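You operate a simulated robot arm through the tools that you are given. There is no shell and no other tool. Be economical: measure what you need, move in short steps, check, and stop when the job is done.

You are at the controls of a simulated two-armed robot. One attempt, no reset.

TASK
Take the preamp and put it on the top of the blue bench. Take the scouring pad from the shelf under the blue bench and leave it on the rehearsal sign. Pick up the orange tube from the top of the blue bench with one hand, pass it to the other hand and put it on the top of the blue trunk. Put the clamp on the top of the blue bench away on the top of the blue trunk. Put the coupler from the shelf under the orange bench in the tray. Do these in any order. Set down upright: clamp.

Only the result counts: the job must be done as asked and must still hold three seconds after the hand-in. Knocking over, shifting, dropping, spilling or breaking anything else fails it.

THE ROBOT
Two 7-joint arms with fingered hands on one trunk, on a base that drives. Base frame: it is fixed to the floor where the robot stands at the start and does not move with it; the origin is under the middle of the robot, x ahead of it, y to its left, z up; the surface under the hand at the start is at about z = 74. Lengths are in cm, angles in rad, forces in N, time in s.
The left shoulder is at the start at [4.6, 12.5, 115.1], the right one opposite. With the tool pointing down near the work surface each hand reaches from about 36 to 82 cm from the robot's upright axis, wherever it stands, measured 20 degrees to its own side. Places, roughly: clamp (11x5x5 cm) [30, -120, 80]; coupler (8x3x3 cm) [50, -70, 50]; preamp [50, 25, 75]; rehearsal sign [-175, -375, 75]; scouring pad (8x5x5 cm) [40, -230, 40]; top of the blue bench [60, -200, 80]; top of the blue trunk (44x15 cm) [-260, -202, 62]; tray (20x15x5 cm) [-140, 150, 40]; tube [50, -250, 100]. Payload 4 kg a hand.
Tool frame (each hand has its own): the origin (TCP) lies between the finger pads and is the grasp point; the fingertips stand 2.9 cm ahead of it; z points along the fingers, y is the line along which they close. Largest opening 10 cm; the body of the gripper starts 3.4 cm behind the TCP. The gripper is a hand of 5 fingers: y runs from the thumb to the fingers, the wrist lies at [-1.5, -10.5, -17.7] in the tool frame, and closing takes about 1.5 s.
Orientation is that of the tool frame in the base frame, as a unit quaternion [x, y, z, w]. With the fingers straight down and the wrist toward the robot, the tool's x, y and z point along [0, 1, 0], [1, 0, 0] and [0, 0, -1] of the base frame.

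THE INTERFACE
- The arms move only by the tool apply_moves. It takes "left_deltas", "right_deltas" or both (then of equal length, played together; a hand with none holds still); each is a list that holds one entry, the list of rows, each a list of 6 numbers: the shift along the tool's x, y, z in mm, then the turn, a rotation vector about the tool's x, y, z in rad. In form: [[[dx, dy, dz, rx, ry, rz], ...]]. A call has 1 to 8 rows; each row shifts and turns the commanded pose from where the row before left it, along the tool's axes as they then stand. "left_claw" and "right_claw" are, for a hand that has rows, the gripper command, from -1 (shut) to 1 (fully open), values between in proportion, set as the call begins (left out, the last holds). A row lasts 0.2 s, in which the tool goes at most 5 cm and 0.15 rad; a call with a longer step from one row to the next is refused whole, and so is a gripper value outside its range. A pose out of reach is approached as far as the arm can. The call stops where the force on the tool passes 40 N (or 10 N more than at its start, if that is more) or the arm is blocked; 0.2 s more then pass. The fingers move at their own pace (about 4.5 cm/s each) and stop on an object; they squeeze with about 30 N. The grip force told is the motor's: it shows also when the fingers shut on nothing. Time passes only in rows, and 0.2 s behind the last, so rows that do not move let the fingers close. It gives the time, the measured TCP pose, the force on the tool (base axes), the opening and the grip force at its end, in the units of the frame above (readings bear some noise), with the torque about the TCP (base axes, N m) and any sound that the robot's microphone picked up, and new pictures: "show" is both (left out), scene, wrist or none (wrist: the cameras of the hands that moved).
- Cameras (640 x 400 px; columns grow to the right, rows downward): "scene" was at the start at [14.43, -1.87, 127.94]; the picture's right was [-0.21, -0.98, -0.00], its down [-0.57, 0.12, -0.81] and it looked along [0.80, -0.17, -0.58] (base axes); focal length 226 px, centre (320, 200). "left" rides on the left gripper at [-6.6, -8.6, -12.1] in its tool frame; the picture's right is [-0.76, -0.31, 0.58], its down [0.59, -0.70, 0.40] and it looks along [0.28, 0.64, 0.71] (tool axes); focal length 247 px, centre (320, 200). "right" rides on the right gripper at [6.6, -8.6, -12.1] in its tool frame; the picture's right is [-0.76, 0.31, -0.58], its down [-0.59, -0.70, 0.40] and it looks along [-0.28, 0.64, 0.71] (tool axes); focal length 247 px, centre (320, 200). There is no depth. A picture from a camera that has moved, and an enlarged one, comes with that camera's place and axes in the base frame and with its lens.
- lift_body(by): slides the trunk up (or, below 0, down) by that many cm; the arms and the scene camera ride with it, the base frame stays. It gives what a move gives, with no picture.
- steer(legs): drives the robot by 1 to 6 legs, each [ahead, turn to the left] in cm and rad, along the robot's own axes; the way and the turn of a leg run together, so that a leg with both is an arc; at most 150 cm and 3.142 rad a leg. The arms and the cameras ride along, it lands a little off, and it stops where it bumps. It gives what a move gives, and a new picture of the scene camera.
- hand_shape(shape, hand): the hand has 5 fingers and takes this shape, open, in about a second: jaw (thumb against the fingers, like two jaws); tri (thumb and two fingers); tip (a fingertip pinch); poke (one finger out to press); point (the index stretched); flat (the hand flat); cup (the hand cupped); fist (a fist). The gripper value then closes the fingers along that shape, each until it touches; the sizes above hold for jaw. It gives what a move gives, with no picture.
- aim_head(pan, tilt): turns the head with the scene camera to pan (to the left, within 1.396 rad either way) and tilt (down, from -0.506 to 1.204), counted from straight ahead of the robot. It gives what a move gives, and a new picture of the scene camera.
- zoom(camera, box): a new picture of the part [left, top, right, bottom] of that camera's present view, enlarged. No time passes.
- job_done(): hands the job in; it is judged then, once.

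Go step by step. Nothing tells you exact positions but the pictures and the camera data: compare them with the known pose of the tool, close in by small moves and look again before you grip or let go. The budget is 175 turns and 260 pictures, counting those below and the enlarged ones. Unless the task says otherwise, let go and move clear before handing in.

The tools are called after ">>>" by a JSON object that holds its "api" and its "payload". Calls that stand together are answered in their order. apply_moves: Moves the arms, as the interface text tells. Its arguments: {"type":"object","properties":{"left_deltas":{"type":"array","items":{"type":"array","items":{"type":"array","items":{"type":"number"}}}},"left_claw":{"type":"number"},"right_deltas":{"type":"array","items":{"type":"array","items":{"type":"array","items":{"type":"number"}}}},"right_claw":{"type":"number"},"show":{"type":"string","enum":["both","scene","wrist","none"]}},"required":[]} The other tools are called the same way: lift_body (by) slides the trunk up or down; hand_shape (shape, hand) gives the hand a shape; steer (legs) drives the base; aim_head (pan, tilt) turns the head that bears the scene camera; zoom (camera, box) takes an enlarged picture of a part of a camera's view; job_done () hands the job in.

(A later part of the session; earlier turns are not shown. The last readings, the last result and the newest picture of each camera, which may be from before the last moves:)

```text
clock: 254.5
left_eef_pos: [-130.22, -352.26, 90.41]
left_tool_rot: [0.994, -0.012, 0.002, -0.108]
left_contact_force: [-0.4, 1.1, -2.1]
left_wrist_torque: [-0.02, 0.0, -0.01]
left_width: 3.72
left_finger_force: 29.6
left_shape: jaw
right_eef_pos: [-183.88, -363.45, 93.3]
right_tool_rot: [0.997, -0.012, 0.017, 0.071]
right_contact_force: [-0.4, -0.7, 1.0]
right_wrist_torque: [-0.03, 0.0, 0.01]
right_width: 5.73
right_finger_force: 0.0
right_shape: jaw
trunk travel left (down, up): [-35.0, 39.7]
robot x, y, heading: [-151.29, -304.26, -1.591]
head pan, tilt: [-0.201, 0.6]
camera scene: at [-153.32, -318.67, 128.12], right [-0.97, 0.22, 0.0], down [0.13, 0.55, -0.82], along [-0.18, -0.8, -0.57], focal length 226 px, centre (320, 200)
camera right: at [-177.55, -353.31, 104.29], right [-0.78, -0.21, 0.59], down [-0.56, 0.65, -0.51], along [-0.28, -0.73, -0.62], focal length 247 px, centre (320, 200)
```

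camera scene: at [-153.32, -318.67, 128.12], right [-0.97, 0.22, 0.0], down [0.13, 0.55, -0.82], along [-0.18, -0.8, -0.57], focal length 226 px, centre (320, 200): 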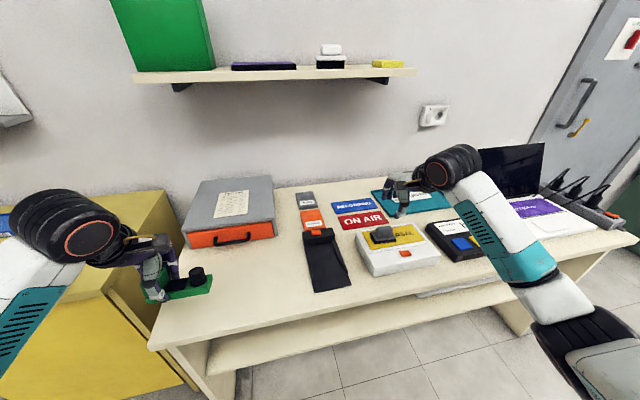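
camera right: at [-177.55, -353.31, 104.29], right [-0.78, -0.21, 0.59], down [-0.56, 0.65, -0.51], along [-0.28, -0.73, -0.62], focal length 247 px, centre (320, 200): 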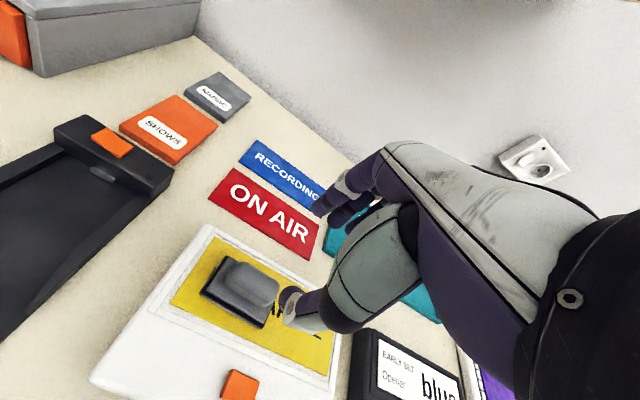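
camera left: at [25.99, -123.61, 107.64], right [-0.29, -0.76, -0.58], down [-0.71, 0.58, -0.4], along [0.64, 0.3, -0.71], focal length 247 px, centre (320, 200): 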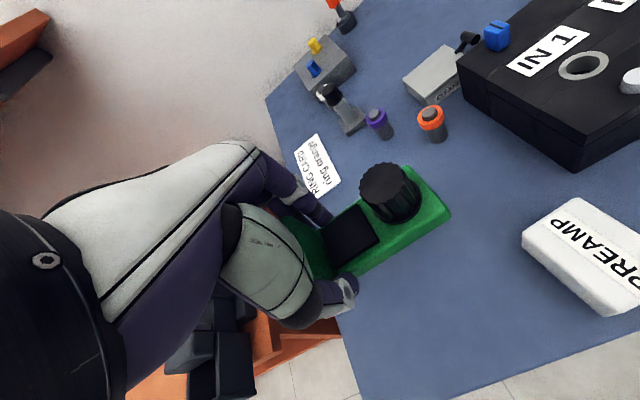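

The pad rests on the rehearsal sign. I'll tuck the right hand, back off and turn toward the blue trunk with the clamp.

>>> {"api": "apply_moves", "payload": {"right_deltas": [[[30, -43, -6, 0, 0, 0], [30, -43, -6, 0, 0, 0], [30, -43, -6, 0, 0, 0]]], "show": "none"}}

>>> {"api": "steer", "payload": {"legs": [[-30, 0], [0, -2.1]]}}

>>> {"api": "aim_head", "payload": {"pan": 0, "tilt": 0.45}}

```text
refused: row 1 steps farther than a row can; nothing moved
```

```text
clock: 261.7
left_eef_pos: [-202.65, -267.97, 90.4]
left_tool_rot: [-0.48, 0.87, -0.095, 0.052]
left_contact_force: [-0.1, -0.1, -1.4]
left_wrist_torque: [-0.05, 0.03, 0.02]
left_width: 3.73
left_finger_force: 29.9
left_shape: jaw
right_eef_pos: [-184.82, -216.11, 93.32]
right_tool_rot: [-0.483, 0.873, 0.054, -0.05]
right_contact_force: [-0.1, -0.3, -0.1]
right_wrist_torque: [0.01, 0.03, 0.0]
right_width: 5.79
right_finger_force: 0.0
right_shape: jaw
trunk travel left (down, up): [-35.0, 39.7]
robot x, y, heading: [-150.71, -274.54, 2.578]
head pan, tilt: [-0.201, 0.6]
camera scene: at [-161.77, -265.34, 128.12], right [0.69, 0.72, 0.0], down [0.41, -0.39, -0.82], along [-0.6, 0.57, -0.57], focal length 226 px, centre (320, 200)
```

scene: 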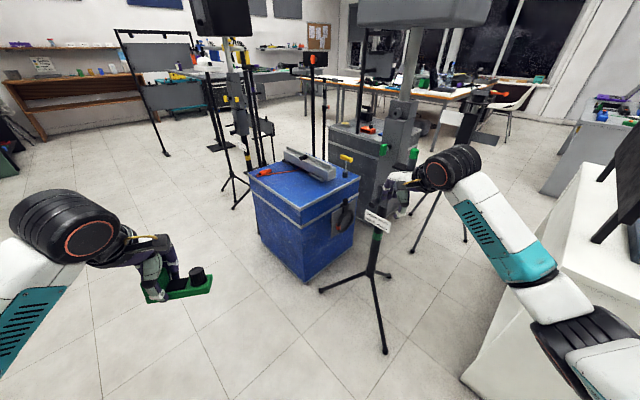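

```text
clock: 262.4
left_eef_pos: [-202.64, -268.18, 90.38]
left_tool_rot: [-0.48, 0.871, -0.095, 0.052]
left_contact_force: [-1.0, -1.1, -2.3]
left_wrist_torque: [-0.04, 0.01, 0.01]
left_width: 3.73
left_finger_force: 30.6
left_shape: jaw
right_eef_pos: [-184.72, -216.09, 93.23]
right_tool_rot: [-0.483, 0.872, 0.053, -0.049]
right_contact_force: [-0.5, 0.8, 0.7]
right_wrist_torque: [0.0, -0.01, -0.01]
right_width: 5.75
right_finger_force: 0.1
right_shape: jaw
trunk travel left (down, up): [-35.0, 39.7]
robot x, y, heading: [-150.79, -274.38, 2.576]
head pan, tilt: [0.0, 0.45]
camera scene: at [-163.16, -266.55, 129.47], right [0.53, 0.85, 0.0], down [0.37, -0.23, -0.9], along [-0.76, 0.48, -0.44], focal length 226 px, centre (320, 200)
```

scene: 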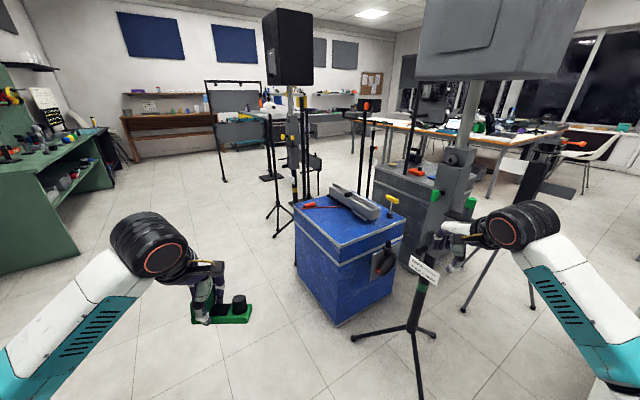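

The blue trunk is ahead with a trough, an orange tool and a T-handle on it; a stand is near my right hand. I'll enlarge the trunk top.

>>> {"api": "zoom", "payload": {"camera": "scene", "box": [280, 160, 440, 260]}}

>>> {"api": "apply_moves", "payload": {"right_deltas": [[[35, -25, 0, 0, 0, 0], [35, -25, 0, 0, 0, 0]]], "show": "none"}}

```text
4.00 times, centred on (360, 210) of scene
camera zoom: at [-163.16, -266.55, 129.47], right [0.53, 0.85, 0.0], down [0.37, -0.23, -0.9], along [-0.76, 0.48, -0.44], focal length 905 px, centre (160, 160)
```

zoom: 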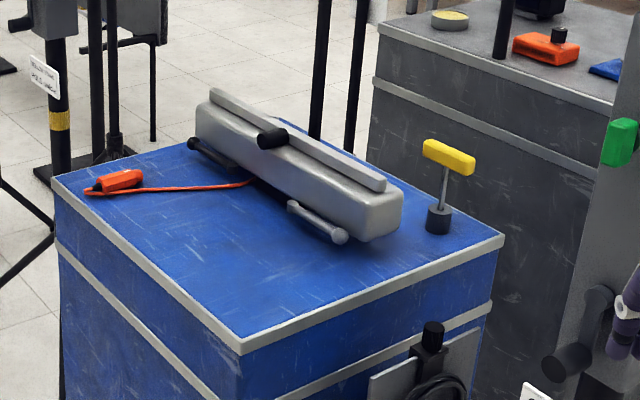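

```text
clock: 263.1
left_eef_pos: [-202.71, -268.19, 90.4]
left_tool_rot: [-0.481, 0.87, -0.095, 0.052]
left_contact_force: [0.7, -0.1, -1.4]
left_wrist_torque: [-0.04, -0.01, 0.01]
left_width: 3.73
left_finger_force: 29.9
left_shape: jaw
right_eef_pos: [-184.21, -224.68, 92.85]
right_tool_rot: [-0.483, 0.873, 0.053, -0.049]
right_contact_force: [-0.1, 0.4, 0.1]
right_wrist_torque: [0.02, 0.01, -0.01]
right_width: 5.74
right_finger_force: 0.0
right_shape: jaw
trunk travel left (down, up): [-35.0, 39.7]
robot x, y, heading: [-150.61, -274.13, 2.58]
head pan, tilt: [0.0, 0.45]
```

The trunk top's free strip is about x -270..-232, y -212..-189. I'll drive to its south side and face it.

>>> {"api": "steer", "payload": {"legs": [[0, 0.467], [92, 0], [0, -1.545]]}}

>>> {"api": "aim_head", "payload": {"pan": 0, "tilt": 0.8}}

```text
clock: 273.1
left_eef_pos: [-261.94, -216.5, 90.65]
left_tool_rot: [0.034, 0.993, -0.109, -0.004]
left_contact_force: [-0.1, 0.1, -0.9]
left_wrist_torque: [-0.03, 0.03, -0.01]
left_width: 3.67
left_finger_force: 30.5
left_shape: jaw
right_eef_pos: [-214.98, -212.27, 92.77]
right_tool_rot: [0.034, 0.997, 0.071, -0.015]
right_contact_force: [-0.2, 1.1, -0.3]
right_wrist_torque: [0.0, 0.0, -0.02]
right_width: 5.75
right_finger_force: 0.0
right_shape: jaw
trunk travel left (down, up): [-35.0, 39.7]
robot x, y, heading: [-243.26, -265.45, 1.501]
head pan, tilt: [0.0, 0.45]
camera scene: at [-241.88, -250.52, 129.48], right [1.0, -0.07, 0.0], down [-0.03, -0.43, -0.9], along [0.06, 0.9, -0.44], focal length 226 px, centre (320, 200)
```

scene: 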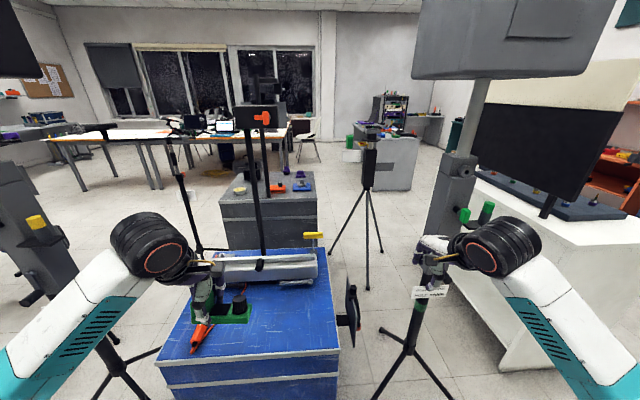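

```text
clock: 274.0
left_eef_pos: [-261.93, -216.57, 90.48]
left_tool_rot: [0.036, 0.993, -0.109, -0.004]
left_contact_force: [0.0, 0.1, -1.2]
left_wrist_torque: [0.01, 0.0, 0.0]
left_width: 3.7
left_finger_force: 30.4
left_shape: jaw
right_eef_pos: [-215.02, -212.41, 92.8]
right_tool_rot: [0.033, 0.997, 0.07, -0.015]
right_contact_force: [-0.2, -0.7, -0.5]
right_wrist_torque: [-0.03, -0.01, 0.03]
right_width: 5.76
right_finger_force: 0.1
right_shape: jaw
trunk travel left (down, up): [-35.0, 39.7]
robot x, y, heading: [-243.4, -265.42, 1.497]
head pan, tilt: [0.0, 0.799]
camera scene: at [-241.97, -251.64, 126.44], right [1.0, -0.07, 0.0], down [-0.05, -0.71, -0.7], along [0.05, 0.7, -0.72], focal length 226 px, centre (320, 200)
```

scene: 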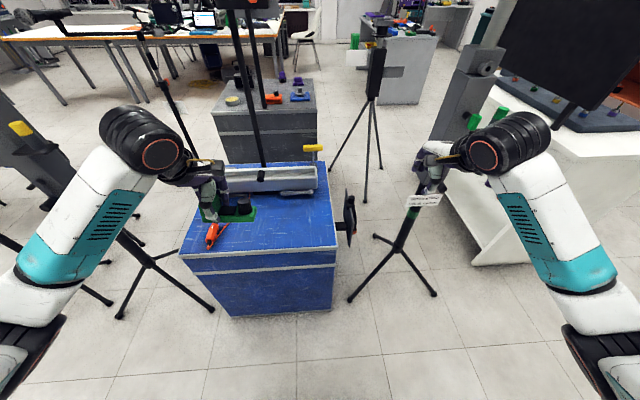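

I'll draw the right hand back from the stand, level the clamp and bring it over [-256, -202].

>>> {"api": "apply_moves", "payload": {"right_deltas": [[[0, -25, -5, 0, 0, 0], [0, -25, -5, 0, 0, 0], [0, -25, -5, 0, 0, 0], [0, -25, -5, 0, 0, 0], [0, 0, 0, 0, 0, 0], [0, 0, 0, 0, 0, 0]]], "left_deltas": [[[0, 0, 0, -0.11, 0, 0], [0, 0, 0, -0.11, 0, 0], [-12.3, 37, 0, 0, 0, 0], [-12.3, 37, 0, 0, 0, 0], [-12.3, 37, 0, 0, 0, 0], [-12.3, 37, 0, 0, 0, 0]]], "show": "both"}}

```text
clock: 275.4
left_eef_pos: [-256.1, -202.02, 90.63]
left_tool_rot: [0.034, 0.999, 0.0, 0.0]
left_contact_force: [1.3, 0.4, -1.4]
left_wrist_torque: [-0.01, 0.04, 0.02]
left_width: 3.67
left_finger_force: 30.1
left_shape: jaw
right_eef_pos: [-215.6, -222.25, 93.25]
right_tool_rot: [0.033, 0.997, 0.07, -0.015]
right_contact_force: [-0.4, 0.5, 0.4]
right_wrist_torque: [0.02, -0.02, 0.02]
right_width: 5.76
right_finger_force: 0.1
right_shape: jaw
trunk travel left (down, up): [-35.0, 39.7]
robot x, y, heading: [-243.11, -265.56, 1.503]
head pan, tilt: [0.0, 0.799]
camera scene: at [-241.92, -251.59, 126.42], right [1.0, -0.07, 0.0], down [-0.05, -0.72, -0.7], along [0.05, 0.69, -0.72], focal length 226 px, centre (320, 200)
camera right: at [-222.39, -232.02, 104.25], right [0.79, 0.17, 0.59], down [0.53, -0.68, -0.51], along [0.31, 0.72, -0.63], focal length 247 px, centre (320, 200)
camera left: at [-250.08, -210.96, 102.84], right [0.73, -0.36, -0.58], down [-0.64, -0.66, -0.4], along [-0.24, 0.66, -0.71], focal length 247 px, centre (320, 200)
```

scene: 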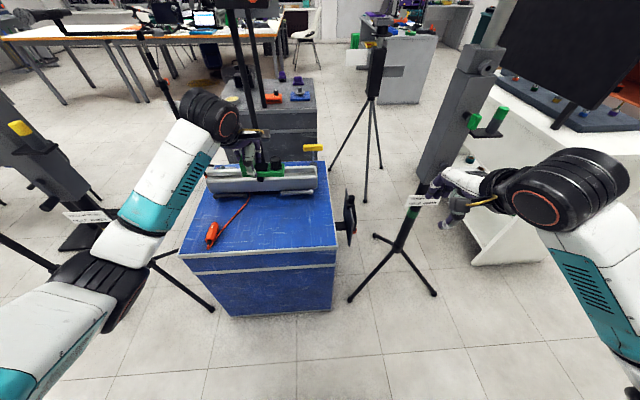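
right: 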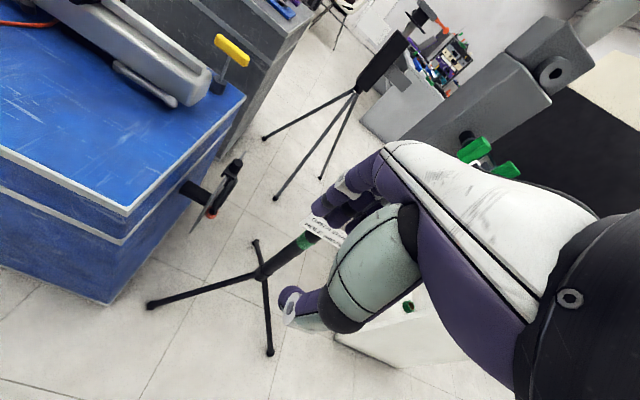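
left: 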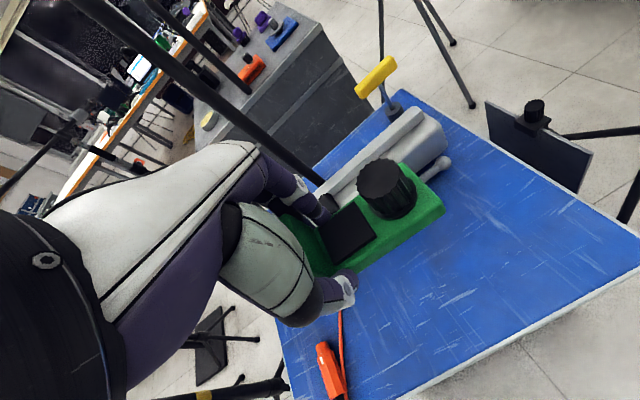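

Clear space below. Descending toward the trunk top.

>>> {"api": "apply_moves", "payload": {"left_deltas": [[[0, 0, 45, 0, 0, 0], [0, 0, 45, 0, 0, 0], [0, 0, 45, 0, 0, 0], [0, 0, 45, 0, 0, 0], [0, 0, 30, 0, 0, 0]]], "show": "both"}}

```text
clock: 276.6
left_eef_pos: [-256.1, -201.99, 69.36]
left_tool_rot: [0.035, 0.999, 0.002, 0.0]
left_contact_force: [0.4, 1.0, -1.6]
left_wrist_torque: [-0.01, 0.03, 0.0]
left_width: 3.69
left_finger_force: 29.8
left_shape: jaw
right_eef_pos: [-215.71, -222.32, 93.28]
right_tool_rot: [0.034, 0.997, 0.071, -0.015]
right_contact_force: [-0.5, 0.3, 0.3]
right_wrist_torque: [0.01, -0.04, 0.02]
right_width: 5.77
right_finger_force: 0.1
right_shape: jaw
trunk travel left (down, up): [-35.0, 39.7]
robot x, y, heading: [-243.16, -265.34, 1.498]
head pan, tilt: [0.0, 0.799]
camera scene: at [-241.96, -251.64, 126.43], right [1.0, -0.07, 0.0], down [-0.05, -0.72, -0.7], along [0.05, 0.7, -0.72], focal length 226 px, centre (320, 200)
camera left: at [-250.09, -211.04, 81.52], right [0.73, -0.36, -0.58], down [-0.64, -0.66, -0.4], along [-0.24, 0.66, -0.71], focal length 247 px, centre (320, 200)
```

scene: 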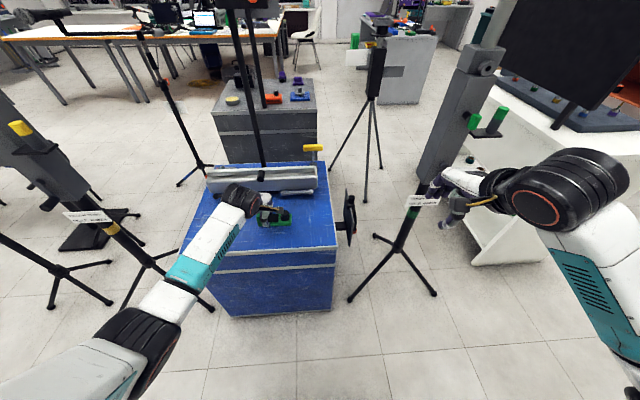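
left: 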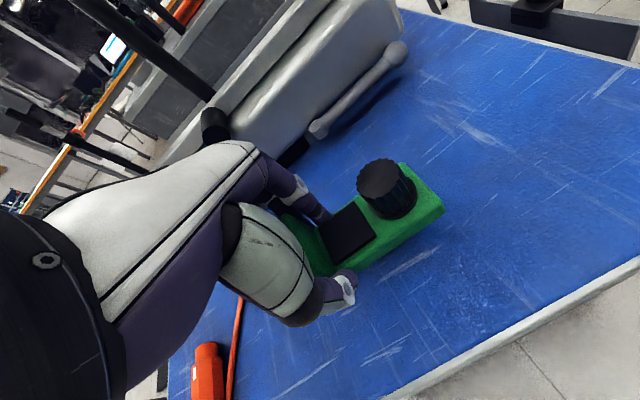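

Near the surface; stepping down gently.

>>> {"api": "apply_moves", "payload": {"left_deltas": [[[0, 0, 12, 0, 0, 0], [0, 0, 8, 0, 0, 0], [0, 0, 0, 0, 0, 0]]], "show": "none"}}

>>> {"api": "apply_moves", "payload": {"left_deltas": [[[0, 0, 5, 0, 0, 0], [0, 0, 5, 0, 0, 0], [0, 0, 0, 0, 0, 0]]], "show": "none"}}

```text
clock: 277.4
left_eef_pos: [-255.96, -202.06, 67.47]
left_tool_rot: [0.035, 0.999, 0.001, 0.0]
left_contact_force: [0.1, 0.1, -1.6]
left_wrist_torque: [-0.04, 0.02, 0.01]
left_width: 3.68
left_finger_force: 29.7
left_shape: jaw
right_eef_pos: [-215.68, -222.42, 93.25]
right_tool_rot: [0.034, 0.997, 0.071, -0.014]
right_contact_force: [-0.2, 0.0, 0.2]
right_wrist_torque: [-0.01, -0.02, 0.01]
right_width: 5.77
right_finger_force: 0.1
right_shape: jaw
trunk travel left (down, up): [-35.0, 39.7]
robot x, y, heading: [-242.67, -265.14, 1.504]
head pan, tilt: [0.0, 0.799]
```

```text
clock: 278.2
left_eef_pos: [-256.03, -201.95, 66.41]
left_tool_rot: [0.034, 0.999, 0.001, -0.001]
left_contact_force: [-0.1, 0.0, -0.7]
left_wrist_torque: [0.02, 0.04, 0.01]
left_width: 3.67
left_finger_force: 30.5
left_shape: jaw
right_eef_pos: [-215.53, -222.4, 93.37]
right_tool_rot: [0.033, 0.997, 0.071, -0.015]
right_contact_force: [-0.4, 0.3, 1.3]
right_wrist_torque: [0.0, 0.0, 0.02]
right_width: 5.78
right_finger_force: 0.1
right_shape: jaw
trunk travel left (down, up): [-35.0, 39.7]
robot x, y, heading: [-242.77, -265.36, 1.506]
head pan, tilt: [0.0, 0.799]
```

>>> {"api": "apply_moves", "payload": {"left_deltas": [[[0, 0, 5, 0, 0, 0], [0, 0, 0, 0, 0, 0]]], "show": "none"}}

>>> {"api": "apply_moves", "payload": {"left_deltas": [[[0, 0, 5, 0, 0, 0], [0, 0, 0, 0, 0, 0]]], "show": "wrist"}}

```text
clock: 278.8
left_eef_pos: [-256.0, -202.12, 65.97]
left_tool_rot: [0.035, 0.999, 0.001, 0.0]
left_contact_force: [0.4, -0.7, -1.3]
left_wrist_torque: [-0.01, 0.0, 0.0]
left_width: 3.66
left_finger_force: 30.0
left_shape: jaw
right_eef_pos: [-215.58, -222.31, 93.33]
right_tool_rot: [0.033, 0.997, 0.071, -0.015]
right_contact_force: [-0.5, -0.7, 0.1]
right_wrist_torque: [0.0, 0.01, -0.02]
right_width: 5.75
right_finger_force: 0.0
right_shape: jaw
trunk travel left (down, up): [-35.0, 39.7]
robot x, y, heading: [-243.02, -264.83, 1.502]
head pan, tilt: [0.0, 0.799]
```

```text
clock: 279.4
left_eef_pos: [-256.04, -202.04, 65.49]
left_tool_rot: [0.035, 0.999, 0.002, 0.0]
left_contact_force: [-0.7, -0.3, 0.1]
left_wrist_torque: [0.06, -0.04, 0.02]
left_width: 3.69
left_finger_force: 30.6
left_shape: jaw
right_eef_pos: [-215.71, -222.3, 93.35]
right_tool_rot: [0.034, 0.997, 0.071, -0.015]
right_contact_force: [0.3, -0.2, -0.7]
right_wrist_torque: [-0.03, -0.06, 0.0]
right_width: 5.79
right_finger_force: 0.1
right_shape: jaw
trunk travel left (down, up): [-35.0, 39.7]
robot x, y, heading: [-243.01, -265.45, 1.504]
head pan, tilt: [0.0, 0.799]
camera left: at [-250.03, -211.09, 77.6], right [0.73, -0.36, -0.58], down [-0.64, -0.66, -0.4], along [-0.24, 0.66, -0.71], focal length 247 px, centre (320, 200)
```

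left: 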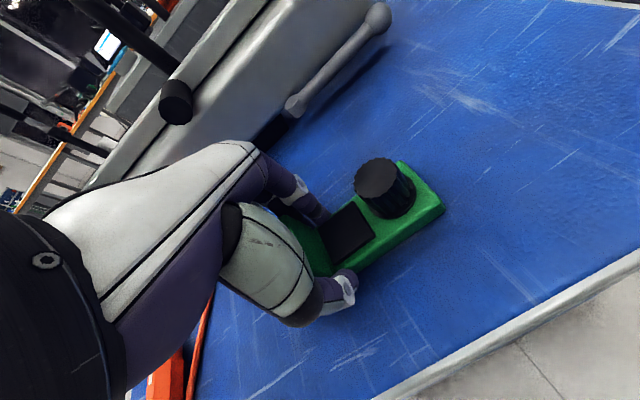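

Just touching down; one more small step, then release.

>>> {"api": "apply_moves", "payload": {"left_deltas": [[[0, 0, 3, 0, 0, 0], [0, 0, 0, 0, 0, 0]]], "show": "none"}}

>>> {"api": "apply_moves", "payload": {"left_deltas": [[[0, 0, 0, 0, 0, 0], [0, 0, 0, 0, 0, 0], [0, 0, 0, 0, 0, 0], [0, 0, 0, 0, 0, 0]]], "left_claw": 0.1, "show": "none"}}

>>> {"api": "apply_moves", "payload": {"left_deltas": [[[0, 0, -10, 0, 0, 0], [0, 0, -25, 0, 0, 0], [0, 0, -45, 0, 0, 0], [0, 0, -45, 0, 0, 0], [0, 0, -45, 0, 0, 0], [0, 0, -45, 0, 0, 0]]], "show": "both"}}

```text
clock: 280.0
left_eef_pos: [-256.04, -202.05, 65.35]
left_tool_rot: [0.034, 0.999, 0.003, 0.001]
left_contact_force: [-1.6, -1.6, 13.4]
left_wrist_torque: [0.01, -0.01, 0.01]
left_width: 3.75
left_finger_force: 29.5
left_shape: jaw
right_eef_pos: [-215.67, -222.56, 93.42]
right_tool_rot: [0.034, 0.997, 0.072, -0.015]
right_contact_force: [0.0, 0.4, 0.0]
right_wrist_torque: [0.01, 0.0, 0.02]
right_width: 5.77
right_finger_force: 0.1
right_shape: jaw
trunk travel left (down, up): [-35.0, 39.7]
robot x, y, heading: [-242.81, -265.13, 1.502]
head pan, tilt: [0.0, 0.799]
```

```text
clock: 281.0
left_eef_pos: [-256.03, -202.14, 64.99]
left_tool_rot: [0.035, 0.999, 0.001, 0.001]
left_contact_force: [-0.2, 1.1, 1.2]
left_wrist_torque: [-0.01, 0.01, -0.02]
left_width: 5.48
left_finger_force: 0.0
left_shape: jaw
right_eef_pos: [-215.68, -222.3, 93.31]
right_tool_rot: [0.034, 0.997, 0.071, -0.015]
right_contact_force: [0.2, 0.8, 0.7]
right_wrist_torque: [0.01, 0.01, -0.03]
right_width: 5.75
right_finger_force: 0.1
right_shape: jaw
trunk travel left (down, up): [-35.0, 39.7]
robot x, y, heading: [-242.85, -265.51, 1.503]
head pan, tilt: [0.0, 0.799]
```

```text
clock: 282.4
left_eef_pos: [-256.25, -202.22, 86.64]
left_tool_rot: [0.034, 0.999, 0.002, 0.0]
left_contact_force: [-0.2, -0.6, 1.1]
left_wrist_torque: [0.01, 0.03, -0.01]
left_width: 5.51
left_finger_force: 0.2
left_shape: jaw
right_eef_pos: [-215.53, -222.36, 93.34]
right_tool_rot: [0.033, 0.997, 0.071, -0.015]
right_contact_force: [-0.1, -0.2, -0.1]
right_wrist_torque: [0.0, 0.01, -0.01]
right_width: 5.75
right_finger_force: 0.1
right_shape: jaw
trunk travel left (down, up): [-35.0, 39.7]
robot x, y, heading: [-243.25, -265.41, 1.503]
head pan, tilt: [0.0, 0.799]
camera scene: at [-241.95, -251.67, 126.44], right [1.0, -0.07, 0.0], down [-0.05, -0.72, -0.7], along [0.05, 0.7, -0.72], focal length 226 px, centre (320, 200)
camera left: at [-250.24, -211.24, 98.87], right [0.73, -0.36, -0.58], down [-0.64, -0.66, -0.4], along [-0.24, 0.66, -0.71], focal length 247 px, centre (320, 200)
```

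scene: 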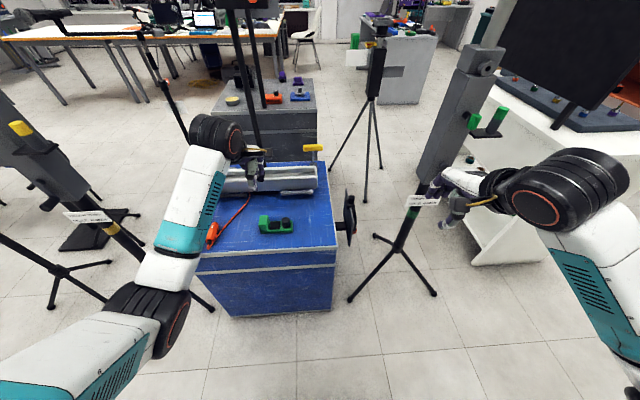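
left: 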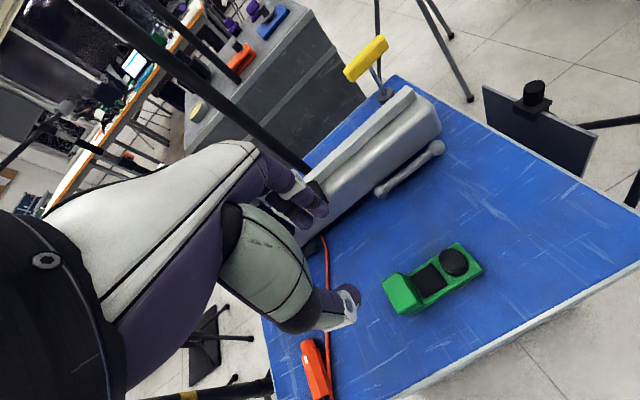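

The clamp stands upright on the trunk. Now I'll tuck the left hand and drive back to the blue bench for the orange tube, which stands near [28.5, -235].

>>> {"api": "apply_moves", "payload": {"left_deltas": [[[0, -35, -20, 0, 0, 0], [0, -40, -20, 0, 0, 0], [0, -40, -20, 0, 0, 0], [0, -40, 0, 0, 0, 0]]], "show": "none"}}

>>> {"api": "steer", "payload": {"legs": [[-25, 0], [0, -1.237], [148, 0], [50, 0], [0, -0.266]]}}

>>> {"api": "aim_head", "payload": {"pan": 0, "tilt": 0.5}}

```text
clock: 283.4
left_eef_pos: [-257.05, -217.79, 92.47]
left_tool_rot: [0.033, 0.999, 0.002, -0.001]
left_contact_force: [0.7, 0.4, -0.4]
left_wrist_torque: [0.0, -0.02, 0.0]
left_width: 5.47
left_finger_force: 0.2
left_shape: jaw
right_eef_pos: [-215.7, -222.41, 93.42]
right_tool_rot: [0.034, 0.997, 0.071, -0.015]
right_contact_force: [-0.9, -0.5, 1.0]
right_wrist_torque: [0.01, -0.01, 0.0]
right_width: 5.74
right_finger_force: 0.1
right_shape: jaw
trunk travel left (down, up): [-35.0, 39.7]
robot x, y, heading: [-243.02, -265.28, 1.5]
head pan, tilt: [0.0, 0.799]
```

```text
clock: 298.6
left_eef_pos: [-7.97, -221.61, 92.49]
left_tool_rot: [0.708, 0.706, 0.001, 0.001]
left_contact_force: [0.0, -0.4, -0.4]
left_wrist_torque: [-0.02, -0.01, -0.01]
left_width: 5.47
left_finger_force: 0.1
left_shape: jaw
right_eef_pos: [-9.86, -263.2, 93.19]
right_tool_rot: [0.705, 0.705, 0.062, 0.037]
right_contact_force: [0.2, -0.3, 0.1]
right_wrist_torque: [-0.01, -0.01, 0.0]
right_width: 5.79
right_finger_force: 0.1
right_shape: jaw
trunk travel left (down, up): [-35.0, 39.7]
robot x, y, heading: [-54.65, -238.82, -0.003]
head pan, tilt: [0.0, 0.799]
camera scene: at [-40.85, -238.81, 126.44], right [-0.01, -1.0, 0.0], down [-0.72, 0.0, -0.7], along [0.7, 0.0, -0.72], focal length 226 px, centre (320, 200)
```

scene: 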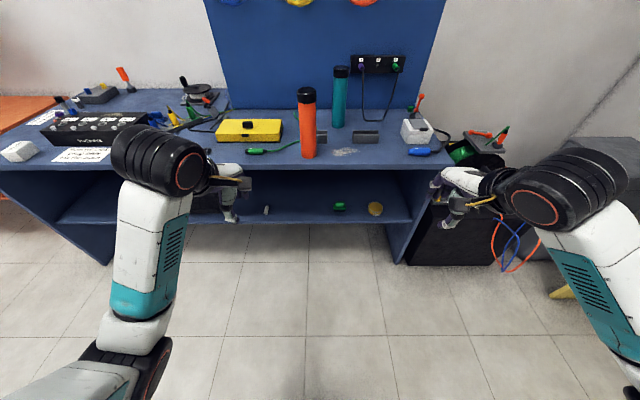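

```text
clock: 299.4
left_eef_pos: [-7.99, -221.67, 92.51]
left_tool_rot: [0.708, 0.706, 0.002, 0.001]
left_contact_force: [-0.7, 0.3, -0.1]
left_wrist_torque: [-0.02, 0.01, -0.04]
left_width: 5.5
left_finger_force: 0.0
left_shape: jaw
right_eef_pos: [-9.99, -263.31, 93.32]
right_tool_rot: [0.705, 0.705, 0.063, 0.037]
right_contact_force: [0.0, 0.5, 0.1]
right_wrist_torque: [0.01, 0.02, 0.03]
right_width: 5.73
right_finger_force: 0.1
right_shape: jaw
trunk travel left (down, up): [-35.0, 39.7]
robot x, y, heading: [-54.97, -238.75, -0.005]
head pan, tilt: [0.0, 0.499]
camera scene: at [-39.82, -238.81, 129.03], right [-0.01, -1.0, 0.0], down [-0.48, 0.0, -0.88], along [0.88, 0.0, -0.48], focal length 226 px, centre (320, 200)
```

scene: 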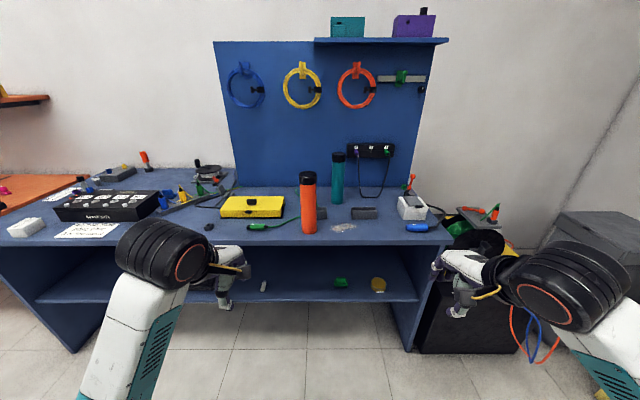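

The orange tube stands at about [28.2, -234.8]. I'll bring the base to about [-32, -223], then set the right hand for a side grasp.

>>> {"api": "steer", "payload": {"legs": [[0, 0.6], [26, 0], [0, -0.6]]}}

>>> {"api": "apply_moves", "payload": {"right_deltas": [[[0, 0, 0, 0, 0, -0.14], [0, 0, 0, 0, 0, -0.14], [0, 0, 0, 0, 0, -0.14], [0, 0, 0, 0, 0, -0.14], [0, 0, 0, 0, 0, -0.14], [0, 0, 0, 0, 0, -0.14]]], "right_claw": 1, "show": "scene"}}

```text
clock: 304.6
left_eef_pos: [13.06, -207.03, 92.46]
left_tool_rot: [0.706, 0.708, 0.001, 0.001]
left_contact_force: [-0.2, 0.2, -0.1]
left_wrist_torque: [0.0, -0.02, -0.05]
left_width: 5.5
left_finger_force: 0.1
left_shape: jaw
right_eef_pos: [11.36, -248.58, 93.39]
right_tool_rot: [0.704, 0.707, 0.062, 0.037]
right_contact_force: [0.2, 0.4, 0.1]
right_wrist_torque: [-0.02, 0.03, 0.03]
right_width: 5.75
right_finger_force: 0.1
right_shape: jaw
trunk travel left (down, up): [-35.0, 39.7]
robot x, y, heading: [-33.44, -224.14, 0.006]
head pan, tilt: [0.0, 0.499]
camera scene: at [-18.58, -224.44, 129.03], right [0.0, -1.0, 0.0], down [-0.48, 0.0, -0.88], along [0.88, 0.0, -0.48], focal length 226 px, centre (320, 200)
```

scene: 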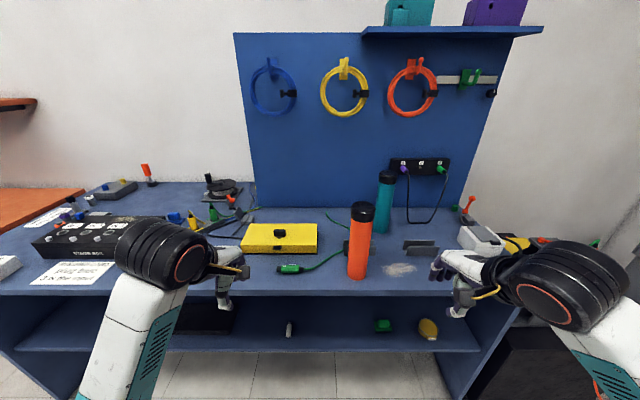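

```text
clock: 306.0
left_eef_pos: [13.1, -207.03, 92.45]
left_tool_rot: [0.706, 0.708, 0.001, 0.0]
left_contact_force: [-0.3, 0.1, 0.0]
left_wrist_torque: [0.05, -0.01, 0.0]
left_width: 5.48
left_finger_force: 0.1
left_shape: jaw
right_eef_pos: [11.55, -248.57, 93.29]
right_tool_rot: [0.353, 0.933, 0.042, 0.059]
right_contact_force: [0.4, -0.5, -0.7]
right_wrist_torque: [-0.01, -0.01, -0.01]
right_width: 9.99
right_finger_force: 0.1
right_shape: jaw
trunk travel left (down, up): [-35.0, 39.7]
robot x, y, heading: [-33.57, -224.36, -0.002]
head pan, tilt: [0.0, 0.499]
camera scene: at [-18.56, -224.44, 129.03], right [0.0, -1.0, 0.0], down [-0.48, 0.0, -0.88], along [0.88, 0.0, -0.48], focal length 226 px, centre (320, 200)
```

scene: 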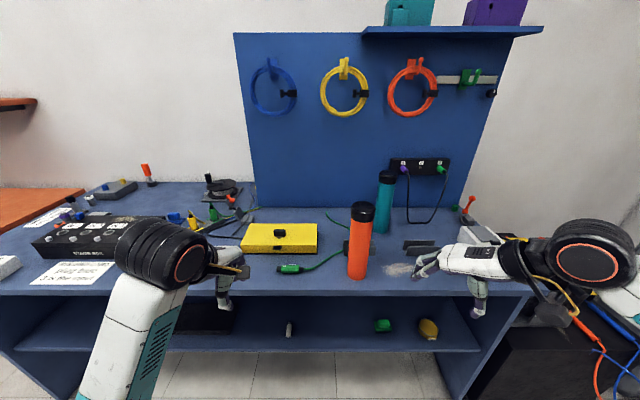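

The hand is rolling toward a side grasp. Continuing the roll, then pitching the fingers forward.

>>> {"api": "apply_moves", "payload": {"right_deltas": [[[0, 0, 0, 0, 0, -0.144], [0, 0, 0, 0, 0, -0.144], [0, 0, 0, 0, 0, -0.144], [0, 0, 0, 0, 0, -0.144], [0, 0, 0, 0, 0, -0.144], [0, 0, 0, 0, -0.14, 0], [0, 0, 0, 0, -0.14, 0], [0, 0, 0, 0, -0.14, 0]]], "show": "none"}}

>>> {"api": "apply_moves", "payload": {"right_deltas": [[[0, 0, 0, 0, -0.135, 0], [0, 0, 0, 0, -0.135, 0], [0, 0, 0, 0, -0.135, 0], [0, 0, 0, 0, -0.135, 0], [0, 0, 0, 0, -0.12, 0], [0, 0, 0, 0, 0, 0]]], "show": "both"}}

```text
clock: 307.8
left_eef_pos: [12.97, -207.09, 92.35]
left_tool_rot: [0.706, 0.709, 0.001, 0.0]
left_contact_force: [0.1, 0.1, 0.0]
left_wrist_torque: [0.03, -0.01, 0.01]
left_width: 5.49
left_finger_force: 0.1
left_shape: jaw
right_eef_pos: [11.39, -248.66, 93.2]
right_tool_rot: [0.005, 0.961, 0.017, 0.277]
right_contact_force: [0.1, -0.4, 0.7]
right_wrist_torque: [-0.02, 0.03, 0.01]
right_width: 9.99
right_finger_force: 0.1
right_shape: jaw
trunk travel left (down, up): [-35.0, 39.7]
robot x, y, heading: [-33.38, -224.17, 0.006]
head pan, tilt: [0.0, 0.499]
```

```text
clock: 309.2
left_eef_pos: [13.11, -207.01, 92.48]
left_tool_rot: [0.706, 0.709, 0.0, 0.001]
left_contact_force: [0.1, -0.1, -0.1]
left_wrist_torque: [-0.03, -0.03, 0.0]
left_width: 5.5
left_finger_force: 0.2
left_shape: jaw
right_eef_pos: [11.49, -248.61, 93.3]
right_tool_rot: [0.011, 0.819, 0.014, 0.573]
right_contact_force: [-0.6, 0.9, 0.9]
right_wrist_torque: [0.03, 0.04, 0.0]
right_width: 9.98
right_finger_force: 0.2
right_shape: jaw
trunk travel left (down, up): [-35.0, 39.7]
robot x, y, heading: [-33.44, -224.32, -0.0]
head pan, tilt: [0.0, 0.499]
camera scene: at [-18.58, -224.44, 129.03], right [0.0, -1.0, 0.0], down [-0.48, 0.0, -0.88], along [0.88, 0.0, -0.48], focal length 226 px, centre (320, 200)
camera right: at [-2.1, -257.03, 90.92], right [-0.28, 0.27, 0.92], down [0.57, -0.72, 0.39], along [0.77, 0.64, 0.05], focal length 247 px, centre (320, 200)
```

scene: 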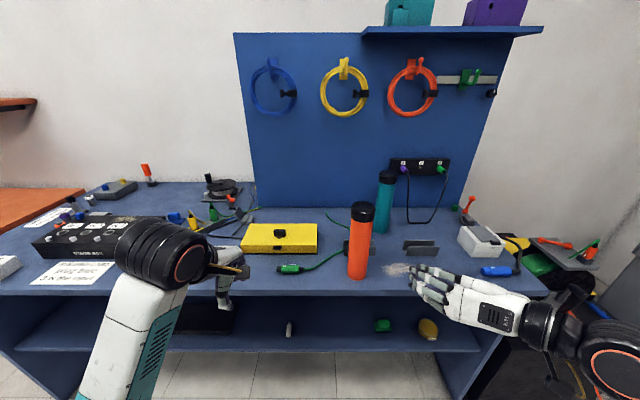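
right: 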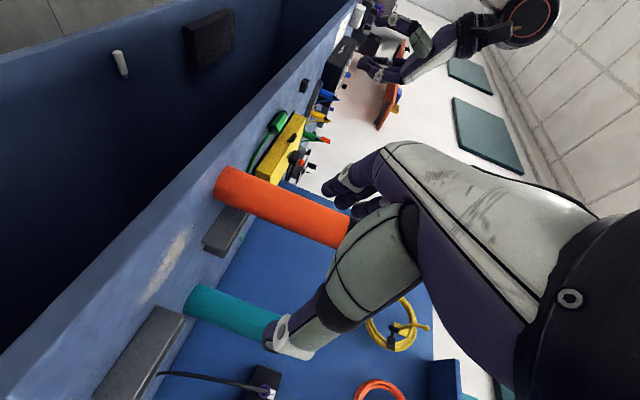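

The right hand now points forward with its closing line horizontal. I'll bring it in front of the tube at z≈86.5.

>>> {"api": "apply_moves", "payload": {"right_deltas": [[[15.8, 33.6, 9.7, 0, 0, 0], [15.8, 33.6, 9.7, 0, 0, 0], [15.8, 33.6, 9.7, 0, 0, 0], [15.8, 33.6, 9.7, 0, 0, 0], [0, 0, 0, 0, 0, 0]]], "right_claw": 1, "show": "both"}}

```text
clock: 310.4
left_eef_pos: [13.04, -206.94, 92.5]
left_tool_rot: [0.705, 0.709, 0.001, 0.0]
left_contact_force: [0.3, -0.4, -0.4]
left_wrist_torque: [0.03, -0.03, 0.01]
left_width: 5.45
left_finger_force: 0.2
left_shape: jaw
right_eef_pos: [13.07, -234.77, 86.45]
right_tool_rot: [0.013, 0.819, 0.015, 0.573]
right_contact_force: [-0.6, 0.1, -0.1]
right_wrist_torque: [-0.01, -0.01, 0.01]
right_width: 9.98
right_finger_force: 0.1
right_shape: jaw
trunk travel left (down, up): [-35.0, 39.7]
robot x, y, heading: [-34.02, -224.48, 0.001]
head pan, tilt: [0.0, 0.499]
camera scene: at [-18.58, -224.43, 129.04], right [0.0, -1.0, 0.0], down [-0.48, 0.0, -0.88], along [0.88, 0.0, -0.48], focal length 226 px, centre (320, 200)
camera right: at [-0.48, -243.15, 84.02], right [-0.28, 0.27, 0.92], down [0.57, -0.72, 0.39], along [0.77, 0.64, 0.04], focal length 247 px, centre (320, 200)
```

scene: 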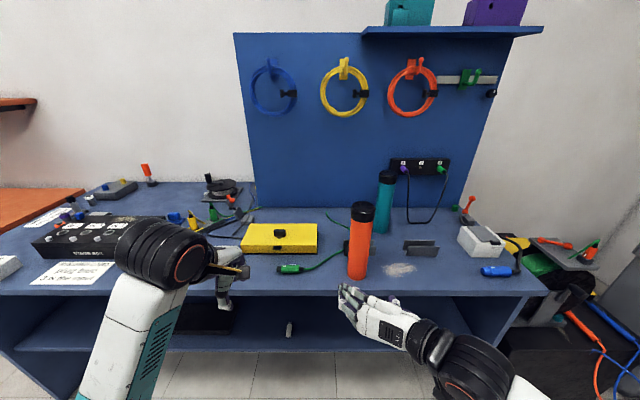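
right: 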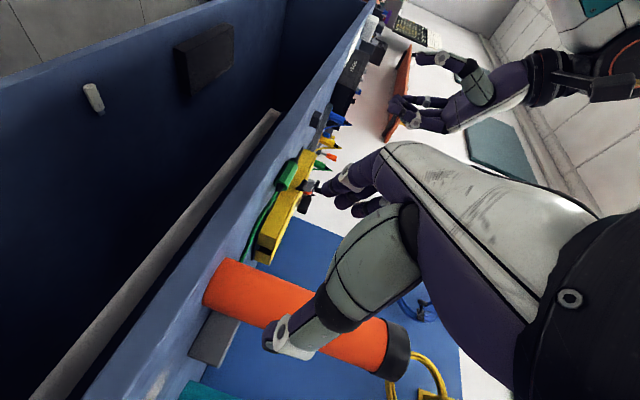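

The tube's axis is at about [31, -235.5]. Advancing with the hand open, first 10 cm.

>>> {"api": "apply_moves", "payload": {"right_deltas": [[[-11, -2, 31, 0, 0, 0], [-11, -2, 31, 0, 0, 0], [-12, -2, 32, 0, 0, 0]]], "show": "both"}}

>>> {"api": "zoom", "payload": {"camera": "scene", "box": [290, 190, 450, 310]}}

```text
clock: 311.2
left_eef_pos: [13.0, -206.94, 92.48]
left_tool_rot: [0.706, 0.709, 0.0, 0.001]
left_contact_force: [-0.3, 0.0, 0.8]
left_wrist_torque: [0.01, 0.0, 0.01]
left_width: 5.48
left_finger_force: 0.1
left_shape: jaw
right_eef_pos: [22.94, -235.53, 86.31]
right_tool_rot: [0.013, 0.819, 0.014, 0.573]
right_contact_force: [-0.2, -0.4, -0.1]
right_wrist_torque: [0.02, -0.02, 0.01]
right_width: 9.97
right_finger_force: 0.1
right_shape: jaw
trunk travel left (down, up): [-35.0, 39.7]
robot x, y, heading: [-33.6, -224.48, 0.001]
head pan, tilt: [0.0, 0.499]
camera scene: at [-18.55, -224.43, 129.03], right [0.0, -1.0, 0.0], down [-0.48, 0.0, -0.88], along [0.88, 0.0, -0.48], focal length 226 px, centre (320, 200)
camera right: at [9.37, -243.93, 83.93], right [-0.28, 0.27, 0.92], down [0.57, -0.72, 0.39], along [0.77, 0.64, 0.04], focal length 247 px, centre (320, 200)
```

scene: 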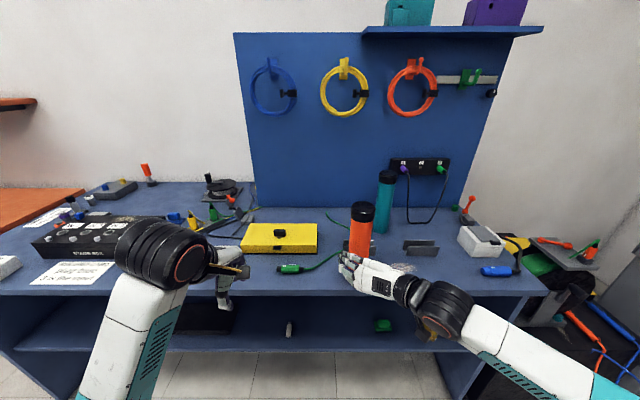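
right: 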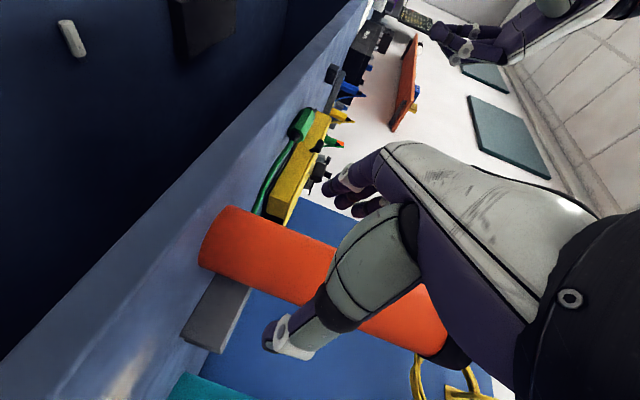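

```text
3.33 times, centred on (370, 250) of scene
camera zoom: at [-18.55, -224.43, 129.03], right [0.0, -1.0, 0.0], down [-0.48, 0.0, -0.88], along [0.88, 0.0, -0.48], focal length 754 px, centre (153, 33)
```

zoom: 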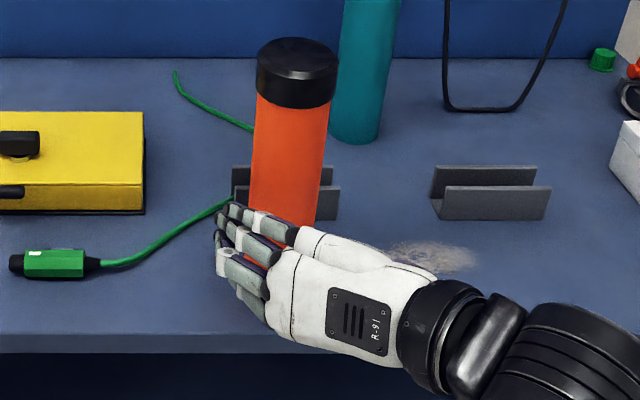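

The tube lies between thumb and fingers. Advancing the rest.

>>> {"api": "apply_moves", "payload": {"right_deltas": [[[-8.5, 0, 23.5, 0, 0, 0], [-8.5, 0, 23.5, 0, 0, 0], [-8.5, 0, 23.5, 0, 0, 0]]], "show": "both"}}

>>> {"api": "zoom", "payload": {"camera": "scene", "box": [290, 190, 450, 310]}}

```text
clock: 312.0
left_eef_pos: [13.34, -206.98, 92.42]
left_tool_rot: [0.706, 0.708, 0.0, 0.0]
left_contact_force: [-0.4, 0.0, -0.6]
left_wrist_torque: [-0.04, 0.0, -0.02]
left_width: 5.48
left_finger_force: 0.0
left_shape: jaw
right_eef_pos: [30.37, -235.43, 86.14]
right_tool_rot: [0.011, 0.819, 0.014, 0.574]
right_contact_force: [0.5, 0.6, -0.1]
right_wrist_torque: [-0.03, -0.02, -0.02]
right_width: 9.97
right_finger_force: 0.0
right_shape: jaw
trunk travel left (down, up): [-35.0, 39.7]
robot x, y, heading: [-33.75, -224.53, 0.001]
head pan, tilt: [0.0, 0.499]
camera scene: at [-18.56, -224.42, 129.03], right [0.0, -1.0, 0.0], down [-0.48, 0.0, -0.88], along [0.88, 0.0, -0.48], focal length 226 px, centre (320, 200)
camera right: at [16.81, -243.88, 83.94], right [-0.28, 0.27, 0.92], down [0.57, -0.72, 0.39], along [0.77, 0.64, 0.05], focal length 247 px, centre (320, 200)
```

scene: 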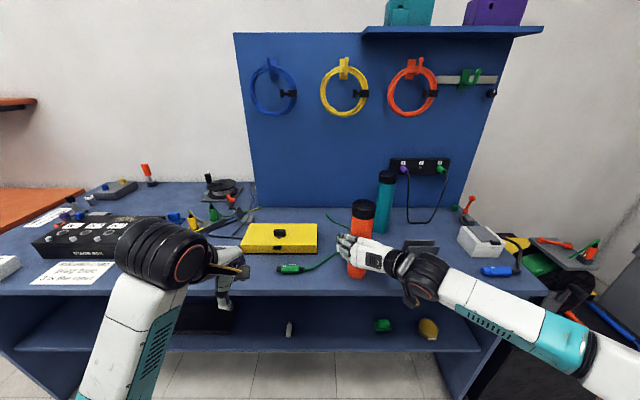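
right: 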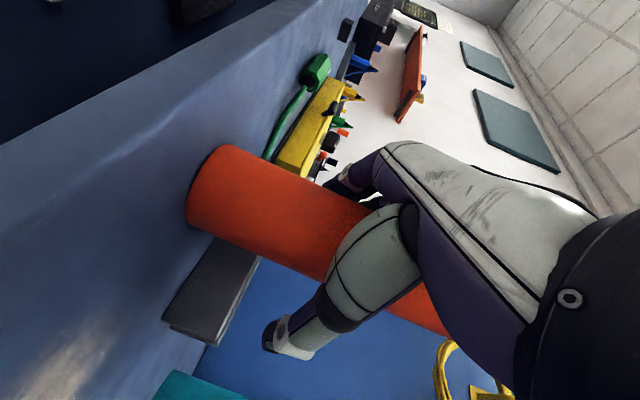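

```text
3.33 times, centred on (370, 250) of scene
camera zoom: at [-18.56, -224.42, 129.03], right [0.0, -1.0, 0.0], down [-0.48, 0.0, -0.88], along [0.88, 0.0, -0.48], focal length 754 px, centre (153, 33)
```

zoom: 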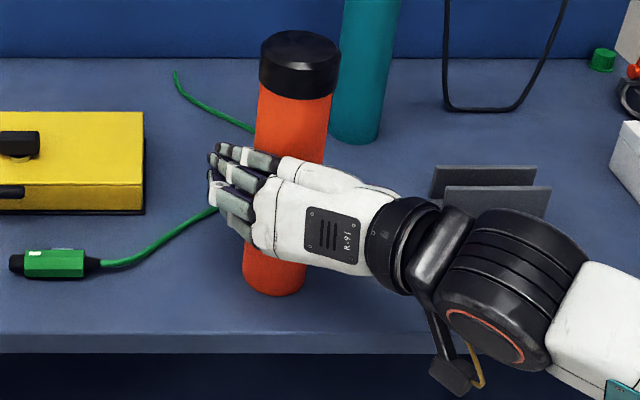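

The hand surrounds the tube. Closing.

>>> {"api": "apply_moves", "payload": {"right_deltas": [[[0, 0, 0, 0, 0, 0], [0, 0, 0, 0, 0, 0], [0, 0, 0, 0, 0, 0], [0, 0, 0, 0, 0, 0], [0, 0, 0, 0, 0, 0], [0, 0, 0, 0, 0, 0], [0, 0, 0, 0, 0, 0]]], "right_claw": -1, "show": "wrist"}}

>>> {"api": "zoom", "payload": {"camera": "scene", "box": [290, 190, 450, 310]}}

```text
clock: 313.6
left_eef_pos: [13.07, -206.94, 92.43]
left_tool_rot: [0.706, 0.708, 0.002, 0.001]
left_contact_force: [0.6, 0.5, -0.1]
left_wrist_torque: [0.0, 0.01, 0.0]
left_width: 5.49
left_finger_force: 0.0
left_shape: jaw
right_eef_pos: [30.43, -235.38, 86.44]
right_tool_rot: [0.011, 0.819, 0.014, 0.573]
right_contact_force: [1.5, -0.4, 0.2]
right_wrist_torque: [-0.04, -0.08, 0.0]
right_width: 4.36
right_finger_force: 30.1
right_shape: jaw
trunk travel left (down, up): [-35.0, 39.7]
robot x, y, heading: [-33.29, -224.39, -0.002]
head pan, tilt: [0.0, 0.499]
camera right: at [16.8, -243.89, 83.96], right [-0.28, 0.27, 0.92], down [0.57, -0.72, 0.39], along [0.77, 0.64, 0.05], focal length 247 px, centre (320, 200)
```

right: 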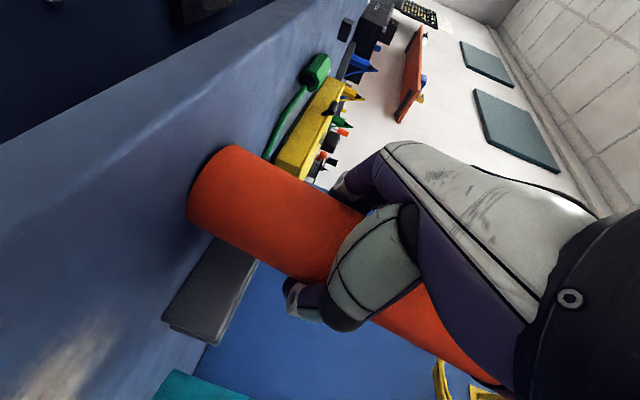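

```text
3.33 times, centred on (370, 250) of scene
camera zoom: at [-18.57, -224.43, 129.03], right [0.0, -1.0, 0.0], down [-0.48, 0.0, -0.88], along [0.88, 0.0, -0.48], focal length 754 px, centre (153, 33)
```

zoom: 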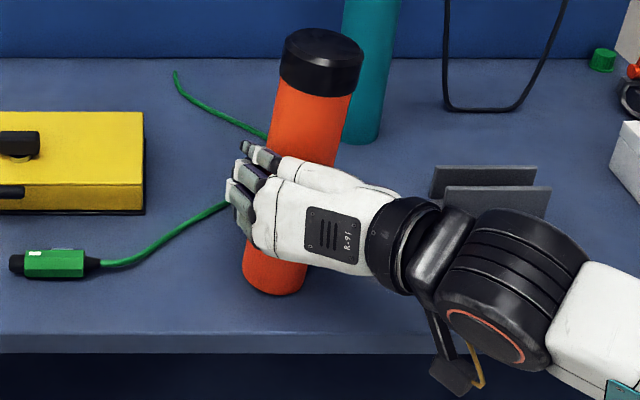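

Gripped at 4.4 cm, tube leaning slightly. Lifting it.

>>> {"api": "apply_moves", "payload": {"right_deltas": [[[-19, 0.7, -7, 0, 0, 0], [-28, 1, -10, 0, 0, 0], [-38, 1.4, -14, 0, 0, 0], [-38, 1.4, -14, 0, 0, 0]]], "show": "both"}}

```text
clock: 314.6
left_eef_pos: [13.19, -206.93, 92.44]
left_tool_rot: [0.706, 0.708, 0.0, 0.0]
left_contact_force: [0.1, 0.3, 0.8]
left_wrist_torque: [0.0, 0.03, -0.04]
left_width: 5.49
left_finger_force: 0.1
left_shape: jaw
right_eef_pos: [30.59, -235.39, 99.56]
right_tool_rot: [0.011, 0.82, 0.015, 0.572]
right_contact_force: [0.0, 0.1, -2.1]
right_wrist_torque: [0.01, 0.01, 0.04]
right_width: 4.34
right_finger_force: 29.6
right_shape: jaw
trunk travel left (down, up): [-35.0, 39.7]
robot x, y, heading: [-33.55, -224.07, 0.003]
head pan, tilt: [0.0, 0.499]
camera scene: at [-18.58, -224.42, 129.03], right [0.0, -1.0, 0.0], down [-0.48, 0.0, -0.88], along [0.88, 0.0, -0.48], focal length 226 px, centre (320, 200)
camera right: at [17.01, -243.87, 97.2], right [-0.28, 0.27, 0.92], down [0.58, -0.72, 0.39], along [0.77, 0.64, 0.04], focal length 247 px, centre (320, 200)
```

scene: 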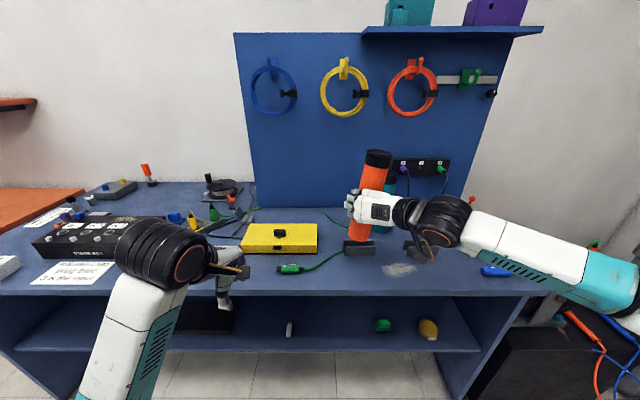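
right: 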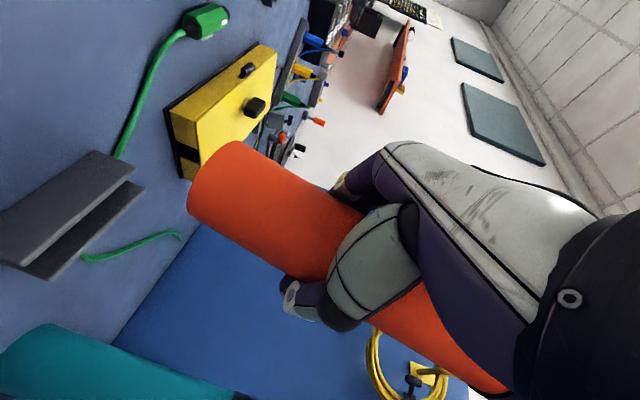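

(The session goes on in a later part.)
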